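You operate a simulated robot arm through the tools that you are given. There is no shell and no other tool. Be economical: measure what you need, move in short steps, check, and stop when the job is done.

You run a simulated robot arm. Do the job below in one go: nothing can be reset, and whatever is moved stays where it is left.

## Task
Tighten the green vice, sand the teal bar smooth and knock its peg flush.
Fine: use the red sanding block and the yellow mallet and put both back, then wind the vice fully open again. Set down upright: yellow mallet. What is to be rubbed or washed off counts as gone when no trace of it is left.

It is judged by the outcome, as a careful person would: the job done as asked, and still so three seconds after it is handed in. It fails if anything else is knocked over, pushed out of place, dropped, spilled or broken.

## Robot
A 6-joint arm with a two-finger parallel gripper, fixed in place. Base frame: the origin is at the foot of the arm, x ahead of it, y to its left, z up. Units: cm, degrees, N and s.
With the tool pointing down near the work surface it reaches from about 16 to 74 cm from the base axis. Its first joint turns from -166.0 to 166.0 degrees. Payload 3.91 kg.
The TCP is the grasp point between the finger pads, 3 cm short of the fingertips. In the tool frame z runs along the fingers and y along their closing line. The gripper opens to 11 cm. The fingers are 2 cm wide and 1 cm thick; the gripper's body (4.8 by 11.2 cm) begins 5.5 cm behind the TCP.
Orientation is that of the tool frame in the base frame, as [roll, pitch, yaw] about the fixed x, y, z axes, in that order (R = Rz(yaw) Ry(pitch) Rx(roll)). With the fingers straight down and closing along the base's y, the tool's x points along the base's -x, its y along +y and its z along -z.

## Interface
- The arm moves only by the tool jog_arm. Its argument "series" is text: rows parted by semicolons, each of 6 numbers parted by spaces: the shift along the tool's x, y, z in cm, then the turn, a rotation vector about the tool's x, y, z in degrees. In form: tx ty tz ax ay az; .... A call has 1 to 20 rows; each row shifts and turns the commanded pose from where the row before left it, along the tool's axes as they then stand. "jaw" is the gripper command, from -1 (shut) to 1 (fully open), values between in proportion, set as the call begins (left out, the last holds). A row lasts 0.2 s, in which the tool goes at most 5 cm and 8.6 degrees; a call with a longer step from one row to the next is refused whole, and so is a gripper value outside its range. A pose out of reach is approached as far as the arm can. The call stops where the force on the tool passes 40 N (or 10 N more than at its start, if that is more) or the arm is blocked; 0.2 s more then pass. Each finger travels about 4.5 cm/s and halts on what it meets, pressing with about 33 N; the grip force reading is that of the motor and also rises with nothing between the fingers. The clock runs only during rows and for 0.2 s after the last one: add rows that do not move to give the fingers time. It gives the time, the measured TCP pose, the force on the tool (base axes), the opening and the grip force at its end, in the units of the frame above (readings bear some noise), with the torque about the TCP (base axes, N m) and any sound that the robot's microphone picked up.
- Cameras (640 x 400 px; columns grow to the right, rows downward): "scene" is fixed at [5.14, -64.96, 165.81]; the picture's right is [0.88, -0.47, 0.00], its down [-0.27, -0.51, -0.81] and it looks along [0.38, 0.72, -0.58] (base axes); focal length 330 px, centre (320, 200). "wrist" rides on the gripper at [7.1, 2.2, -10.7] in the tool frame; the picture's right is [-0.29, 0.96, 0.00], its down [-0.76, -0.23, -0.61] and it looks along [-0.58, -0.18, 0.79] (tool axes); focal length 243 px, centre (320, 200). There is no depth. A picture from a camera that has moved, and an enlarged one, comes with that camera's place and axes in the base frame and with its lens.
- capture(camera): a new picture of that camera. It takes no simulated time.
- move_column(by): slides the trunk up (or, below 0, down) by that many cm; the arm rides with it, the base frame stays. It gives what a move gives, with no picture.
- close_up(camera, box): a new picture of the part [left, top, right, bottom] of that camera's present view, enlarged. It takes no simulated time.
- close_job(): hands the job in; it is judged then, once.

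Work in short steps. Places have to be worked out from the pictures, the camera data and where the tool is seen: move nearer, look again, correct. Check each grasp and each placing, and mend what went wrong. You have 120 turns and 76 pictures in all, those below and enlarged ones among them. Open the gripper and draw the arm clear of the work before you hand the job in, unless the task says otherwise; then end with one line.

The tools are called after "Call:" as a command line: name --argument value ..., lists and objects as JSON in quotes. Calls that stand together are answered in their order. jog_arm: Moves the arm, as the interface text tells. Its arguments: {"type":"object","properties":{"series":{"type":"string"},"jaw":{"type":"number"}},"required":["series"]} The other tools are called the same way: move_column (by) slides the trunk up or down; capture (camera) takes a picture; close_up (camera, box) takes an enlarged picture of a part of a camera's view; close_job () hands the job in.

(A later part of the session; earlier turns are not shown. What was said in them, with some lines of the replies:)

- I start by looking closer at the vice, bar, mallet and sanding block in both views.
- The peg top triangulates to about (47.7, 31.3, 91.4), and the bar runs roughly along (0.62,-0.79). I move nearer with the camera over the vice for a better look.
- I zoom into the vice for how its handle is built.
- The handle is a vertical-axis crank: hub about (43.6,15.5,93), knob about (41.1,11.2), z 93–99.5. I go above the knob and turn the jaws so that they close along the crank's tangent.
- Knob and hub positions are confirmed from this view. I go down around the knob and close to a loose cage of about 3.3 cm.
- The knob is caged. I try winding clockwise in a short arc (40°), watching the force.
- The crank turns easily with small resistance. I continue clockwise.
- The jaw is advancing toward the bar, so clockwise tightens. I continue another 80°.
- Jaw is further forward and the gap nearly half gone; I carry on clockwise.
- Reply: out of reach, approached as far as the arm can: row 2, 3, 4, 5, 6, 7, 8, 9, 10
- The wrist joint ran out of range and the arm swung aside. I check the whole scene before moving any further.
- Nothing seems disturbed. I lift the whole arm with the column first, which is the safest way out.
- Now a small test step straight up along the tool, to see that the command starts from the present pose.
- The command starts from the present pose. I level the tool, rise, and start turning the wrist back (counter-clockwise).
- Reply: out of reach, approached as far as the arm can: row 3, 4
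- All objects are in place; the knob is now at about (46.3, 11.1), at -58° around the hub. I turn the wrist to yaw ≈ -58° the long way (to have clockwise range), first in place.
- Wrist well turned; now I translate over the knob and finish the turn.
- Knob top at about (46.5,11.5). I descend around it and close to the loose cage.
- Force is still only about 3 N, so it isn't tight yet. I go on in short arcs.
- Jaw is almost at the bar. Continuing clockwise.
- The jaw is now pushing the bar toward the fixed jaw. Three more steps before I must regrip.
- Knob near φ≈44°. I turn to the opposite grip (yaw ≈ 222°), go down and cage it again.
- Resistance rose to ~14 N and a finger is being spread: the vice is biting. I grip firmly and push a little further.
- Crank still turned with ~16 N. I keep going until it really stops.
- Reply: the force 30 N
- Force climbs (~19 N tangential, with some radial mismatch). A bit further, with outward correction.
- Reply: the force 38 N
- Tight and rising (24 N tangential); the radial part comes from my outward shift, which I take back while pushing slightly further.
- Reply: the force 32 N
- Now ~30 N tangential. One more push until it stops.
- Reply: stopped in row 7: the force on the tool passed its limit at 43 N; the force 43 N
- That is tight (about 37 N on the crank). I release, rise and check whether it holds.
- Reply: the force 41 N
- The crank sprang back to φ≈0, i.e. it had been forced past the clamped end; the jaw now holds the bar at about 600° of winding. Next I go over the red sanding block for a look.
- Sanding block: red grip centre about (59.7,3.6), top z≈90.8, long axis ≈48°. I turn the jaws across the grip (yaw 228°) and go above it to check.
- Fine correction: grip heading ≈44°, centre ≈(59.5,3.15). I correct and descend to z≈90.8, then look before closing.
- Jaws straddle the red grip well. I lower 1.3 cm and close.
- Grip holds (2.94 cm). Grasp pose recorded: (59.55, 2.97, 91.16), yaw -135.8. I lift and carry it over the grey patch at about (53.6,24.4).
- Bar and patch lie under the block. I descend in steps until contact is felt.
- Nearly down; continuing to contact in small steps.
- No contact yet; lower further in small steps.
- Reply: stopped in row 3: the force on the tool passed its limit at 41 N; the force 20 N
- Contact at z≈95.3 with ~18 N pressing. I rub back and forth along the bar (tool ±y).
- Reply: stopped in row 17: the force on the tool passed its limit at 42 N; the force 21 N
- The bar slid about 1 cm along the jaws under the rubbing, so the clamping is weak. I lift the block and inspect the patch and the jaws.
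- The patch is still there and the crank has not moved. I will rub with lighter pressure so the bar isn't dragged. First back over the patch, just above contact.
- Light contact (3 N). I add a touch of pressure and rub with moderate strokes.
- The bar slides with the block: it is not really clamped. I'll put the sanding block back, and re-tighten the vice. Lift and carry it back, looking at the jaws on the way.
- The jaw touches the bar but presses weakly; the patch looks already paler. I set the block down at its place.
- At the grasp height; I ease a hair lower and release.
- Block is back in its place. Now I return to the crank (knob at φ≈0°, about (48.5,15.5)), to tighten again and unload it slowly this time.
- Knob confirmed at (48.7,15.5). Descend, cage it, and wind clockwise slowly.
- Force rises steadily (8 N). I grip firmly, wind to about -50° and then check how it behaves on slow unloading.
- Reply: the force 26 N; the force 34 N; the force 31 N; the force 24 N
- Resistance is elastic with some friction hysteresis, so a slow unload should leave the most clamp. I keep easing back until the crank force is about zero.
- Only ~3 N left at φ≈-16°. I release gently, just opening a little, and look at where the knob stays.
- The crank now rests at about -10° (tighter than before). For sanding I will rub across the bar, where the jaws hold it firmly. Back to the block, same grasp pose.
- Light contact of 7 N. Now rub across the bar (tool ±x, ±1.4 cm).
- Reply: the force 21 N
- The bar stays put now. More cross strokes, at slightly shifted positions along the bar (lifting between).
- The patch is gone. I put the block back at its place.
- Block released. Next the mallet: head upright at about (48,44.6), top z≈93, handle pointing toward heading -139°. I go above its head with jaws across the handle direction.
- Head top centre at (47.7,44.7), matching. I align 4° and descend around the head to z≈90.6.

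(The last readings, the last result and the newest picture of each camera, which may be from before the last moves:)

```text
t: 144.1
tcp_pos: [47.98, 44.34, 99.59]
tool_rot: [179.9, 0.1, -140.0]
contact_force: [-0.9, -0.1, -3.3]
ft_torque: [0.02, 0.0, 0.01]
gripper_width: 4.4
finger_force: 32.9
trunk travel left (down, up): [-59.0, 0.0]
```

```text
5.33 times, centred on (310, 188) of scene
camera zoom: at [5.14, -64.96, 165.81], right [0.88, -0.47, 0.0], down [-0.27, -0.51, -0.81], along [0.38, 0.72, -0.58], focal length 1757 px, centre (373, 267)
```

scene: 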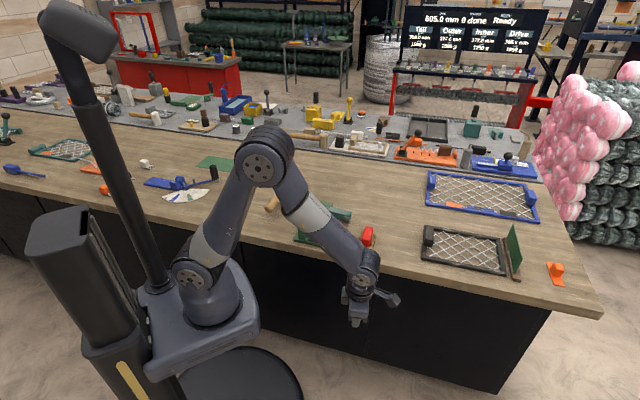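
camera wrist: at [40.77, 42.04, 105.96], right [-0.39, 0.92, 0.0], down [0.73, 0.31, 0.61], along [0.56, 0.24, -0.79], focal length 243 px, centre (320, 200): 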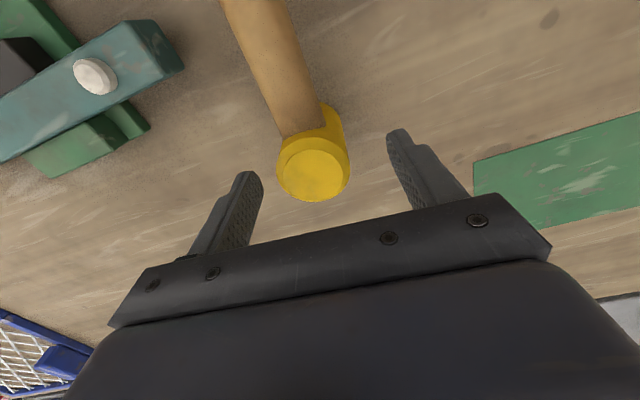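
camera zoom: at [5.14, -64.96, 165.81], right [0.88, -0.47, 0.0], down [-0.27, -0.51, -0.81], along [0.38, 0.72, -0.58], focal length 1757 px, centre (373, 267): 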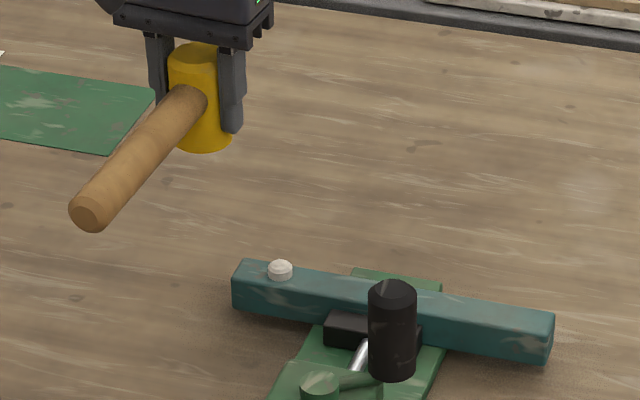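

Mallet held by its head (4.4 cm), level. The bar's patch is clearly gone. The peg is near (48.3,31.4), top ≈90.8. I carry the mallet over it.

Call:
jog_arm --series "2.7 -3.36 0 0 0 0;2.7 -3.36 0 0 0 0;2.7 -3.36 0 0 0 0;0 0 0 0 0 0"

Call:
close_up --camera "scene" --box '[270, 160, 350, 210]'

Call:
capture --camera "wrist"

```text
t: 145.1
tcp_pos: [48.42, 31.44, 99.38]
tool_rot: [179.9, 0.2, -139.9]
contact_force: [-0.4, -0.8, -4.8]
ft_torque: [0.04, 0.02, -0.02]
gripper_width: 4.42
finger_force: 33.0
trunk travel left (down, up): [-59.0, 0.0]
```

```text
8.00 times, centred on (310, 185) of scene
camera zoom: at [5.14, -64.96, 165.81], right [0.88, -0.47, 0.0], down [-0.27, -0.51, -0.81], along [0.38, 0.72, -0.58], focal length 2636 px, centre (400, 320)
```

zoom: 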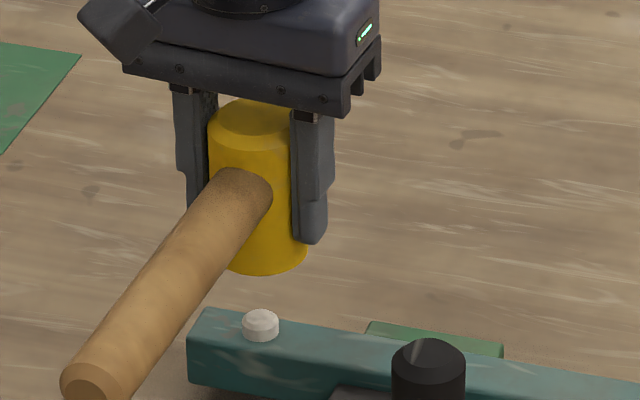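

```text
20 pictures are left
camera wrist: at [41.65, 28.43, 110.13], right [-0.39, 0.92, 0.0], down [0.73, 0.31, 0.61], along [0.56, 0.24, -0.79], focal length 243 px, centre (320, 200)
```

wrist: 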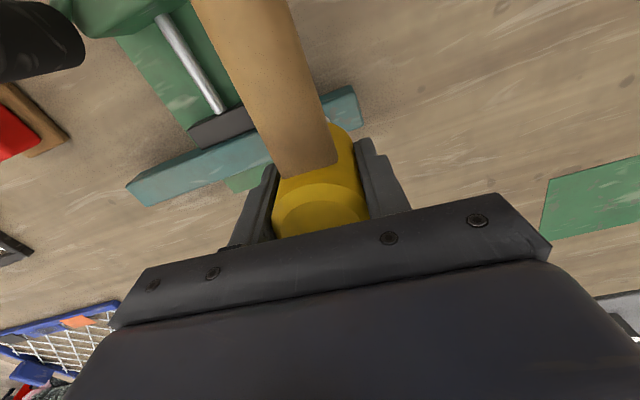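

Head is above the peg. I lower to just above it and find contact.

Call:
jog_arm --series "0 0 1.5 0 0 0;0 0 1.3 0 0 0;0 0 0 0 0 0"

Call:
jog_arm --series "0 0 0.3 0 0 0;0 0 0.3 0 0 0;0 0 0.3 0 0 0;0 0 0.3 0 0 0;0 0 0 0 0 0"

```text
t: 145.9
tcp_pos: [48.52, 31.74, 96.64]
tool_rot: [179.8, 0.0, -139.9]
contact_force: [0.1, 0.2, -4.6]
ft_torque: [-0.03, 0.0, 0.02]
gripper_width: 4.41
finger_force: 33.0
trunk travel left (down, up): [-59.0, 0.0]
```

```text
t: 147.1
tcp_pos: [48.44, 31.44, 95.64]
tool_rot: [179.9, 0.2, -139.7]
contact_force: [0.0, 0.3, -1.1]
ft_torque: [0.0, -0.04, -0.02]
gripper_width: 4.4
finger_force: 33.1
trunk travel left (down, up): [-59.0, 0.0]
```

Contact at about z 95.5; flush should be near 94.5. I lift 3 cm and strike down briskly.

Call:
jog_arm --series "0 0 -3 0 0 0;0 0 0 0 0 0;0 0 3.9 0 0 0;0 0 0 0 0 0"

Call:
close_up --camera "scene" --box '[270, 160, 350, 210]'

```text
t: 148.1
tcp_pos: [48.46, 31.47, 94.47]
tool_rot: [-180.0, 0.2, -140.0]
contact_force: [-1.6, -1.4, 7.4]
ft_torque: [-0.24, -0.03, -0.04]
gripper_width: 4.4
finger_force: 32.4
trunk travel left (down, up): [-59.0, 0.0]
```

```text
8.00 times, centred on (310, 185) of scene
camera zoom: at [5.14, -64.96, 165.81], right [0.88, -0.47, 0.0], down [-0.27, -0.51, -0.81], along [0.38, 0.72, -0.58], focal length 2636 px, centre (400, 320)
```

zoom: 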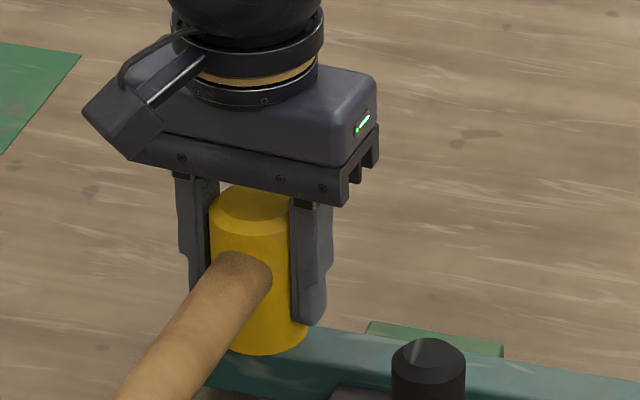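

TCP reached 94.47, about flush height. I lift and look at the peg.

Call:
jog_arm --series "0 0 -4 0 0 0;0 0 -2 0 0 0;0 0 0 0 0 0"

Call:
close_up --camera "scene" --box '[280, 185, 344, 225]'

```text
t: 148.9
tcp_pos: [48.53, 31.65, 100.53]
tool_rot: [179.9, 0.0, -139.8]
contact_force: [0.4, -0.4, -4.0]
ft_torque: [0.01, 0.0, 0.04]
gripper_width: 4.39
finger_force: 32.7
trunk travel left (down, up): [-59.0, 0.0]
```

```text
10.00 times, centred on (312, 205) of scene
camera zoom: at [5.14, -64.96, 165.81], right [0.88, -0.47, 0.0], down [-0.27, -0.51, -0.81], along [0.38, 0.72, -0.58], focal length 3295 px, centre (400, 150)
```

zoom: 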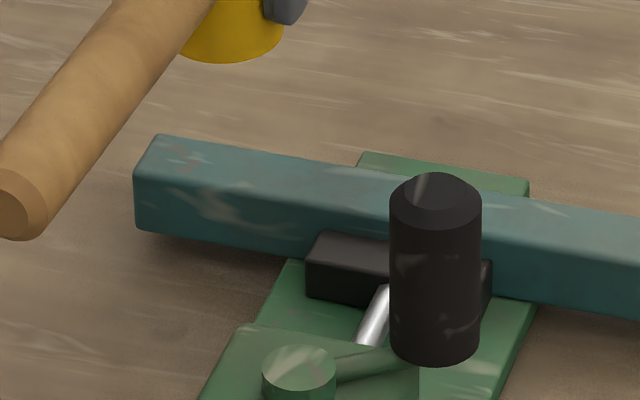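

The peg no longer stands out. I return the mallet to its spot (47.9,44.55).

Call:
jog_arm --series "-2.6 3.43 0 0 0 0;-2.6 3.43 0 0 0 0;-2.6 3.43 0 0 0 0;0 0 4.5 0 0 0;0 0 4 0 0 0;0 0 0 0 0 0"

Call:
jog_arm --series "0 0 0.5 0 0 0;0 0 0.4 0 0 0;0 0 0.4 0 0 0;0 0 0 0 0 0"

```text
t: 150.3
tcp_pos: [47.59, 44.76, 91.91]
tool_rot: [180.0, 0.1, -139.8]
contact_force: [0.5, 0.3, -3.5]
ft_torque: [0.0, 0.0, 0.01]
gripper_width: 4.38
finger_force: 33.2
trunk travel left (down, up): [-59.0, 0.0]
```

```text
t: 151.3
tcp_pos: [47.7, 44.6, 90.79]
tool_rot: [179.9, 0.1, -139.9]
contact_force: [1.2, 0.4, -4.9]
ft_torque: [0.03, 0.03, -0.01]
gripper_width: 4.38
finger_force: 33.0
trunk travel left (down, up): [-59.0, 0.0]
```

Call:
jog_arm --series "0 0 0.15 0 0 0;0 0 0.1 0 0 0;0 0 0.1 0 0 0;0 0 0 0 0 0"

```text
t: 152.3
tcp_pos: [47.75, 44.39, 90.41]
tool_rot: [179.8, 0.1, -139.9]
contact_force: [-0.1, -0.4, -5.0]
ft_torque: [0.0, 0.0, -0.01]
gripper_width: 4.4
finger_force: 32.9
trunk travel left (down, up): [-59.0, 0.0]
```

Weight still carried; a little lower.

Call:
jog_arm --series "0 0 0.1 0 0 0;0 0 0.1 0 0 0;0 0 0 0 0 0"

```text
t: 153.1
tcp_pos: [47.67, 44.48, 90.42]
tool_rot: [179.9, 0.1, -140.0]
contact_force: [0.9, 4.1, 4.4]
ft_torque: [-0.02, 0.02, 0.0]
gripper_width: 4.4
finger_force: 33.4
trunk travel left (down, up): [-59.0, 0.0]
```

Set down. Release and rise.

Call:
jog_arm --series "0 0 0 0 0 0;0 0 0 0 0 0;0 0 0 0 0 0;0 0 0 0 0 0" --jaw 0.5

Call:
jog_arm --series "0 0 -4 0 0 0;0 0 -4.5 0 0 0;0 0 -4.5 0 0 0;0 0 -4.5 0 0 0;0 0 0 0 0 0"

Call:
capture --camera "wrist"

Call:
close_up --camera "wrist" --box '[0, 0, 320, 200]'

```text
t: 154.1
tcp_pos: [47.79, 44.46, 90.26]
tool_rot: [179.8, 0.2, -139.9]
contact_force: [-0.2, 0.4, 0.3]
ft_torque: [0.03, 0.01, -0.01]
gripper_width: 8.26
finger_force: 0.1
trunk travel left (down, up): [-59.0, 0.0]
```

```text
t: 155.3
tcp_pos: [47.91, 44.15, 107.92]
tool_rot: [179.9, 0.0, -139.9]
contact_force: [-0.1, -0.1, -0.1]
ft_torque: [-0.01, 0.01, -0.02]
gripper_width: 8.23
finger_force: 0.0
trunk travel left (down, up): [-59.0, 0.0]
```

```text
17 pictures are left
camera wrist: at [41.03, 41.17, 118.67], right [-0.39, 0.92, 0.0], down [0.73, 0.31, 0.61], along [0.56, 0.24, -0.79], focal length 243 px, centre (320, 200)
```

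wrist: 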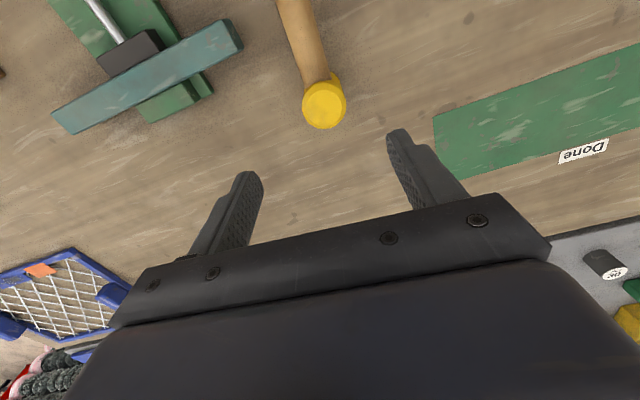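

```text
2.00 times, centred on (160, 100) of wrist
camera zoom: at [41.03, 41.17, 118.67], right [-0.39, 0.92, 0.0], down [0.73, 0.31, 0.61], along [0.56, 0.24, -0.79], focal length 485 px, centre (640, 400)
```

zoom: 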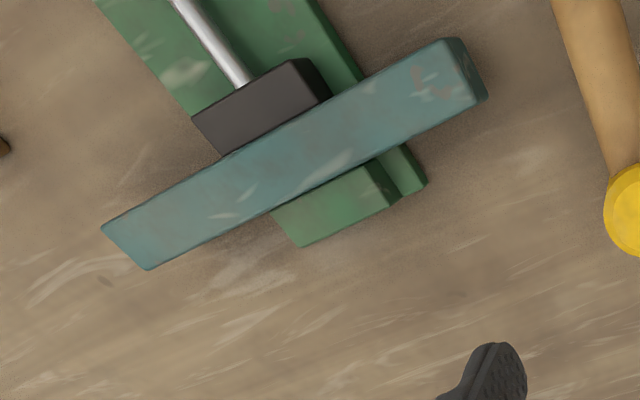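

Mallet stands upright, peg is flush and the patch is gone. To unwind without wrist limits, I'll push the knob round counter-clockwise with closed fingers. First go above a point behind the knob.

Call:
jog_arm --series "0 0 0 0 0 8;0 0 0 0 0 8;0 0 0 0 0 8;0 0 0 0 0 8;0 0 0 0 0 8;0.16 -4.6 0 0 0 0;0.16 -4.6 0 0 0 0;0.16 -4.6 0 0 0 0;0.16 -4.6 0 0 0 0;0.16 -4.6 0 0 0 0;0.16 -4.6 0 0 0 0;0.16 -4.6 0 0 0 0;0 0 0 0 0 0" --jaw -1

Call:
capture --camera "wrist"

```text
t: 158.1
tcp_pos: [46.51, 11.96, 108.21]
tool_rot: [179.9, 0.0, -179.9]
contact_force: [0.7, 0.0, 0.7]
ft_torque: [0.03, 0.01, -0.01]
gripper_width: 0.01
finger_force: 33.3
trunk travel left (down, up): [-59.0, 0.0]
```

```text
15 pictures are left
camera wrist: at [39.53, 14.11, 118.96], right [0.29, 0.96, 0.0], down [0.76, -0.23, 0.61], along [0.58, -0.17, -0.79], focal length 243 px, centre (320, 200)
```

wrist: 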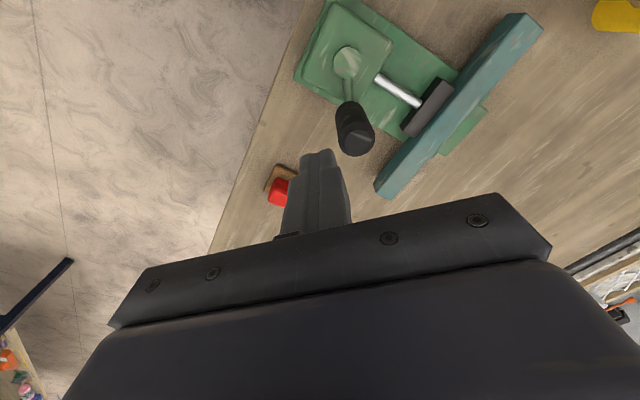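

Knob confirmed at (48.6,14.8). I descend behind it and push it counter-clockwise along the circle.

Call:
jog_arm --series "-0.25 -0.3 4 0 0 0;0 0 4 0 0 0;0 0 4 0 0 0;0 0 0 0 0 0"

Call:
jog_arm --series "-0.72 0.73 0 0 0 0;-0.56 0.86 0 0 0 0;-0.36 0.96 0 0 0 0;-0.15 1.01 0 0 0 0;0.05 1.02 0 0 0 0;0.27 0.99 0 0 0 0;0 0 0 0 0 0"

Call:
close_up --camera "scene" --box '[250, 160, 410, 260]'

```text
t: 159.1
tcp_pos: [46.75, 11.91, 95.82]
tool_rot: [180.0, 0.0, -179.9]
contact_force: [-0.1, -0.8, 0.7]
ft_torque: [0.0, -0.02, 0.02]
gripper_width: 0.0
finger_force: 33.5
trunk travel left (down, up): [-59.0, 0.0]
```

```text
t: 160.7
tcp_pos: [48.46, 17.55, 95.79]
tool_rot: [180.0, 0.0, -179.9]
contact_force: [0.7, -0.4, -0.9]
ft_torque: [-0.01, 0.02, 0.03]
gripper_width: 0.02
finger_force: 33.2
trunk travel left (down, up): [-59.0, 0.0]
```

```text
4.00 times, centred on (330, 210) of scene
camera zoom: at [5.14, -64.96, 165.81], right [0.88, -0.47, 0.0], down [-0.27, -0.51, -0.81], along [0.38, 0.72, -0.58], focal length 1318 px, centre (280, 160)
```

zoom: 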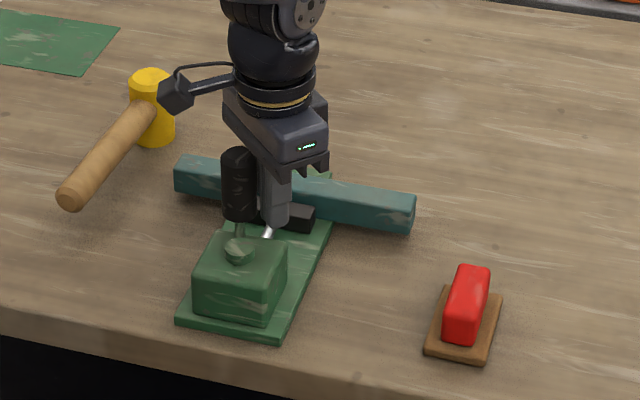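

The push works well. I continue around (raising 0.3 cm for clearance).

Call:
jog_arm --series "0 0 -0.3 0 0 0;0.47 0.91 0 0 0 0;0.65 0.79 0 0 0 0;0.80 0.64 0 0 0 0;0.92 0.46 0 0 0 0;0.99 0.26 0 0 0 0;1.02 0.05 0 0 0 0;1.01 -0.16 0 0 0 0;0.96 -0.38 0 0 0 0;0.85 -0.56 0 0 0 0;0.72 -0.73 0 0 0 0;0.56 -0.86 0 0 0 0;0.36 -0.96 0 0 0 0;0.15 -1.01 0 0 0 0;-0.05 -1.02 0 0 0 0;-0.27 -0.99 0 0 0 0;0 0 0 0 0 0"

Call:
close_up --camera "scene" --box '[250, 160, 410, 260]'

```text
t: 164.3
tcp_pos: [39.16, 13.83, 96.09]
tool_rot: [179.9, 0.0, -179.8]
contact_force: [-1.8, 0.8, -0.9]
ft_torque: [0.02, 0.0, -0.02]
gripper_width: 0.01
finger_force: 33.2
trunk travel left (down, up): [-59.0, 0.0]
```

```text
4.00 times, centred on (330, 210) of scene
camera zoom: at [5.14, -64.96, 165.81], right [0.88, -0.47, 0.0], down [-0.27, -0.51, -0.81], along [0.38, 0.72, -0.58], focal length 1318 px, centre (280, 160)
```

zoom: 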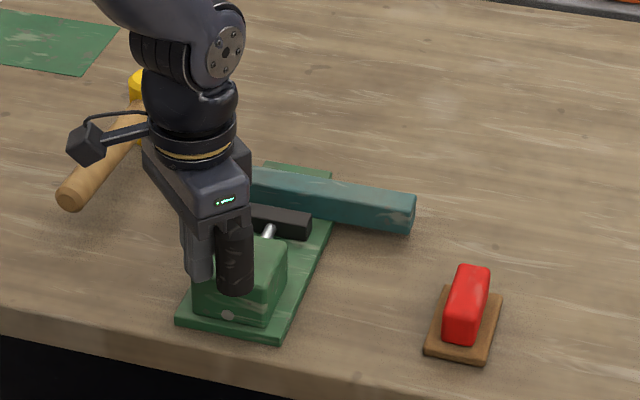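

One more full turn to go by my count. Continue pushing.

Call:
jog_arm --series "-0.37 -0.94 0 0 0 0;-0.65 -0.79 0 0 0 0;-0.80 -0.64 0 0 0 0;-0.92 -0.46 0 0 0 0;-0.99 -0.26 0 0 0 0;-1.02 -0.05 0 0 0 0;-1.01 0.16 0 0 0 0;-0.96 0.38 0 0 0 0;-0.85 0.56 0 0 0 0;-0.72 0.73 0 0 0 0;-0.56 0.86 0 0 0 0;-0.36 0.96 0 0 0 0;-0.15 1.01 0 0 0 0;0.05 1.02 0 0 0 0;0.27 0.99 0 0 0 0;0 0 0 0 0 0"

Call:
jog_arm --series "0.47 0.91 0 0 0 0;0.65 0.79 0 0 0 0;0.80 0.64 0 0 0 0;0.92 0.46 0 0 0 0;0.99 0.26 0 0 0 0;1.02 0.05 0 0 0 0;1.01 -0.16 0 0 0 0;0.96 -0.38 0 0 0 0;0.85 -0.56 0 0 0 0;0.72 -0.73 0 0 0 0;0 0 0 0 0 0"

Call:
close_up --camera "scene" --box '[250, 160, 410, 260]'

```text
t: 167.7
tcp_pos: [48.34, 17.5, 96.24]
tool_rot: [179.9, 0.1, -179.9]
contact_force: [2.0, -0.4, 0.7]
ft_torque: [0.03, 0.03, -0.02]
gripper_width: 0.01
finger_force: 33.0
trunk travel left (down, up): [-59.0, 0.0]
```

```text
t: 170.1
tcp_pos: [39.89, 18.56, 96.03]
tool_rot: [179.9, 0.0, -179.9]
contact_force: [0.2, 1.1, -0.4]
ft_torque: [-0.04, 0.03, 0.0]
gripper_width: 0.0
finger_force: 32.4
trunk travel left (down, up): [-59.0, 0.0]
```

```text
4.00 times, centred on (330, 210) of scene
camera zoom: at [5.14, -64.96, 165.81], right [0.88, -0.47, 0.0], down [-0.27, -0.51, -0.81], along [0.38, 0.72, -0.58], focal length 1318 px, centre (280, 160)
```

zoom: 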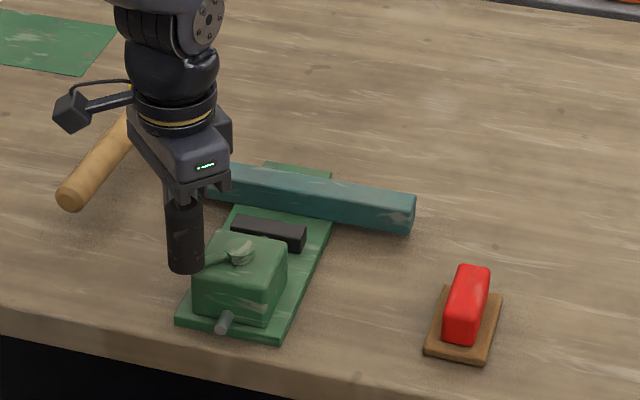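

Jaw is back near its start position. I finish in shorter steps, feeling for the stop.

Call:
jog_arm --series "0.56 -0.86 0 0 0 0;0.36 -0.96 0 0 0 0;0.15 -1.01 0 0 0 0;-0.05 -1.02 0 0 0 0;0 0 0 0 0 0"

Call:
jog_arm --series "-0.13 -0.50 0 0 0 0;-0.14 -0.49 0 0 0 0;0 0 0 0 0 0"

Call:
jog_arm --series "-0.22 -0.46 0 0 0 0;-0.25 -0.45 0 0 0 0;0 0 0 0 0 0"

```text
t: 171.3
tcp_pos: [38.74, 14.78, 96.05]
tool_rot: [179.9, 0.0, -180.0]
contact_force: [0.1, 1.4, -0.4]
ft_torque: [-0.06, -0.03, 0.02]
gripper_width: 0.02
finger_force: 32.8
trunk travel left (down, up): [-59.0, 0.0]
```

```text
t: 172.1
tcp_pos: [39.09, 13.88, 95.94]
tool_rot: [179.9, 0.0, -179.9]
contact_force: [-1.5, 1.8, -0.5]
ft_torque: [-0.02, -0.04, 0.0]
gripper_width: 0.02
finger_force: 32.7
trunk travel left (down, up): [-59.0, 0.0]
```

```text
t: 172.8
tcp_pos: [38.54, 12.52, 95.95]
tool_rot: [-179.7, -1.1, 179.9]
contact_force: [-23.0, 3.7, 8.4]
ft_torque: [-0.18, -0.81, -0.25]
gripper_width: 0.02
finger_force: 32.9
trunk travel left (down, up): [-59.0, 0.0]
stopped in row 3: the force on the tool passed its limit at 42 N (the readings are from after the stop); the commanded pose is now the measured one
```

Hard stop reached – fully open. I back off and rise, then inspect.

Call:
jog_arm --series "0.6 0.8 0 0 0 0;0.6 0.8 0 0 0 0;0 0 -4 0 0 0;0 0 -4.5 0 0 0;0 0 -4.5 0 0 0;4 4 0 0 0 0;0 0 0 0 0 0;0 0 0 0 0 0;0 0 0 0 0 0"

Call:
close_up --camera "scene" --box '[250, 160, 410, 260]'

Call:
capture --camera "wrist"

```text
refused: row 6 steps farther than a row can; nothing moved
```

```text
4.00 times, centred on (330, 210) of scene
camera zoom: at [5.14, -64.96, 165.81], right [0.88, -0.47, 0.0], down [-0.27, -0.51, -0.81], along [0.38, 0.72, -0.58], focal length 1318 px, centre (280, 160)
```

zoom: 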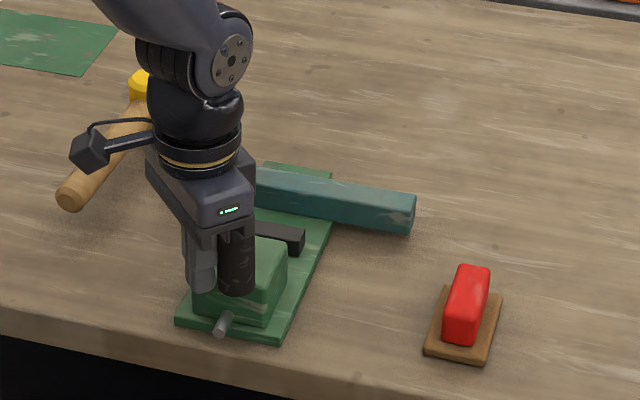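

```text
10 pictures are left
camera wrist: at [31.77, 14.79, 106.84], right [0.29, 0.96, -0.01], down [0.77, -0.23, 0.59], along [0.56, -0.18, -0.81], focal length 243 px, centre (320, 200)
```

wrist: 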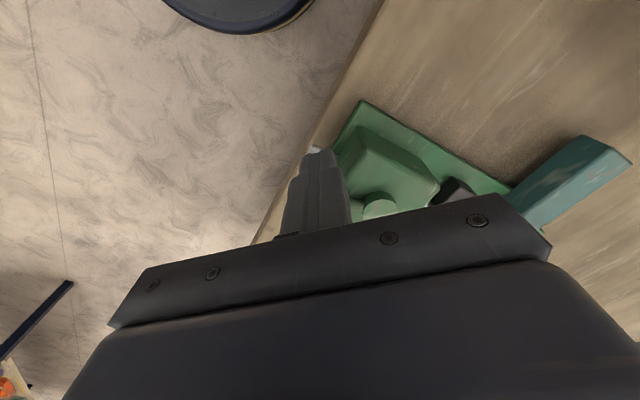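

The jaw and knob match their starting (fully open) picture. I back off with smaller steps and lift away.

Call:
jog_arm --series "0.6 0.8 0 0 0 0;0.6 0.8 0 0 0 0;0 0 -4 0 0 0;0 0 -4.5 0 0 0;0 0 -4.5 0 0 0;0 0 -4.5 0 0 0;3 3 0 0 0 0;3 3 0 0 0 0;0 0 0 0 0 0;0 0 0 0 0 0" --jaw -1

Call:
close_up --camera "scene" --box '[250, 160, 410, 260]'

Call:
capture --camera "scene"

```text
t: 175.0
tcp_pos: [32.14, 20.75, 113.71]
tool_rot: [-179.8, -0.9, 180.0]
contact_force: [-0.8, 0.4, 0.7]
ft_torque: [0.01, 0.02, 0.01]
gripper_width: 0.0
finger_force: 32.9
trunk travel left (down, up): [-59.0, 0.0]
```

```text
4.00 times, centred on (330, 210) of scene
camera zoom: at [5.14, -64.96, 165.81], right [0.88, -0.47, 0.0], down [-0.27, -0.51, -0.81], along [0.38, 0.72, -0.58], focal length 1318 px, centre (280, 160)
```

zoom: 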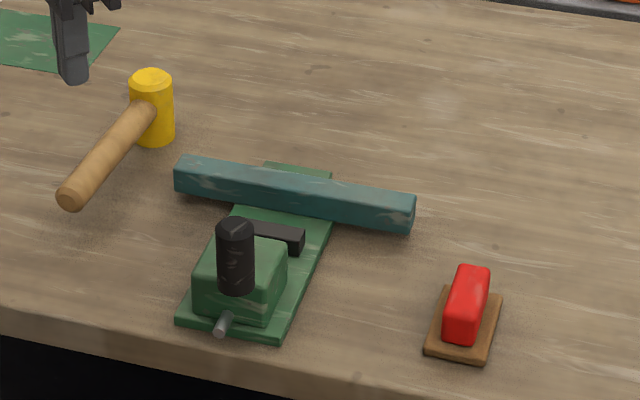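

```text
8 pictures are left
```

scene: 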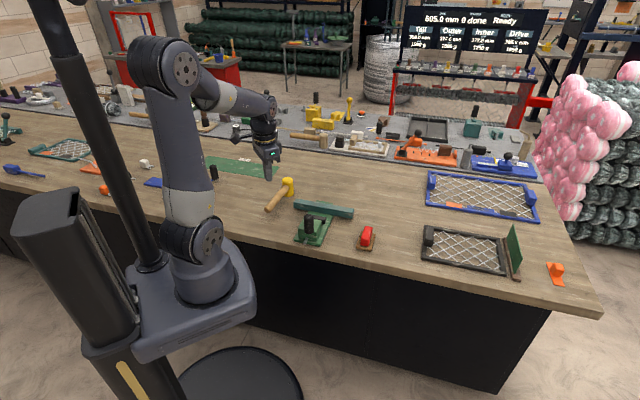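

Everything matches the start layout, with patch and peg gone. One last close look at the bar's top.

Call:
close_up --camera "scene" --box '[290, 192, 358, 222]'

Call:
close_up --camera "wrist" --box '[320, 60, 520, 185]'

```text
9.41 times, centred on (324, 207) of scene
camera zoom: at [5.14, -64.96, 165.81], right [0.88, -0.47, 0.0], down [-0.27, -0.51, -0.81], along [0.38, 0.72, -0.58], focal length 3101 px, centre (282, 134)
```

zoom: 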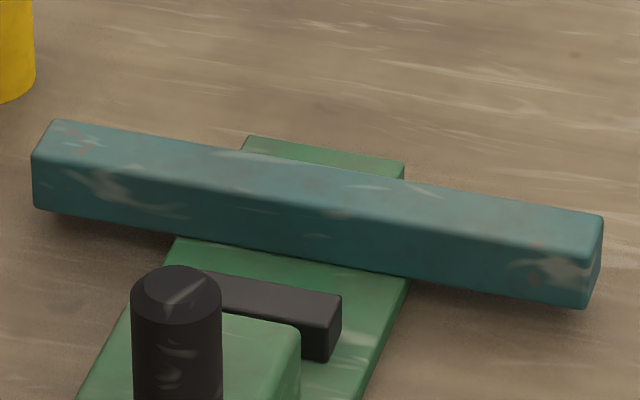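

```text
3.20 times, centred on (420, 122) of wrist
camera zoom: at [25.23, 22.93, 124.66], right [0.29, 0.96, -0.01], down [0.77, -0.23, 0.6], along [0.57, -0.18, -0.8], focal length 776 px, centre (0, 448)
```

zoom: 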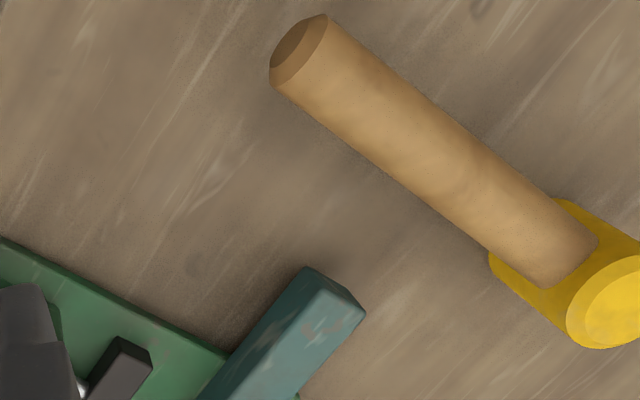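

The bar is clean and the peg is flush, with the vice open and both tools back. I open the gripper, draw up a little, then hand in.

Call:
jog_arm --series "0 0 -4 0 0 0;0 0 -2 0 0 0;0 0 0 0 0 0;0 0 0 0 0 0;0 0 0 0 0 0;0 0 0 0 0 0" --jaw 1

Call:
close_job

```text
t: 176.4
tcp_pos: [32.36, 20.6, 119.73]
tool_rot: [-179.8, -0.9, 180.0]
contact_force: [0.8, 0.0, 0.2]
ft_torque: [-0.03, 0.0, 0.02]
gripper_width: 11.01
finger_force: 0.0
trunk travel left (down, up): [-59.0, 0.0]
```

```text
The job is handed in.
```

The teal bar is sanded clean and its peg no longer shows above the surface; the red block and the upright yellow mallet are back within about half a centimetre of where they stood, and the vice is wound fully open; it gripped only lightly when tightened, so the bar slid during the first sanding and now lies about half a centimetre along the jaws from where it started.
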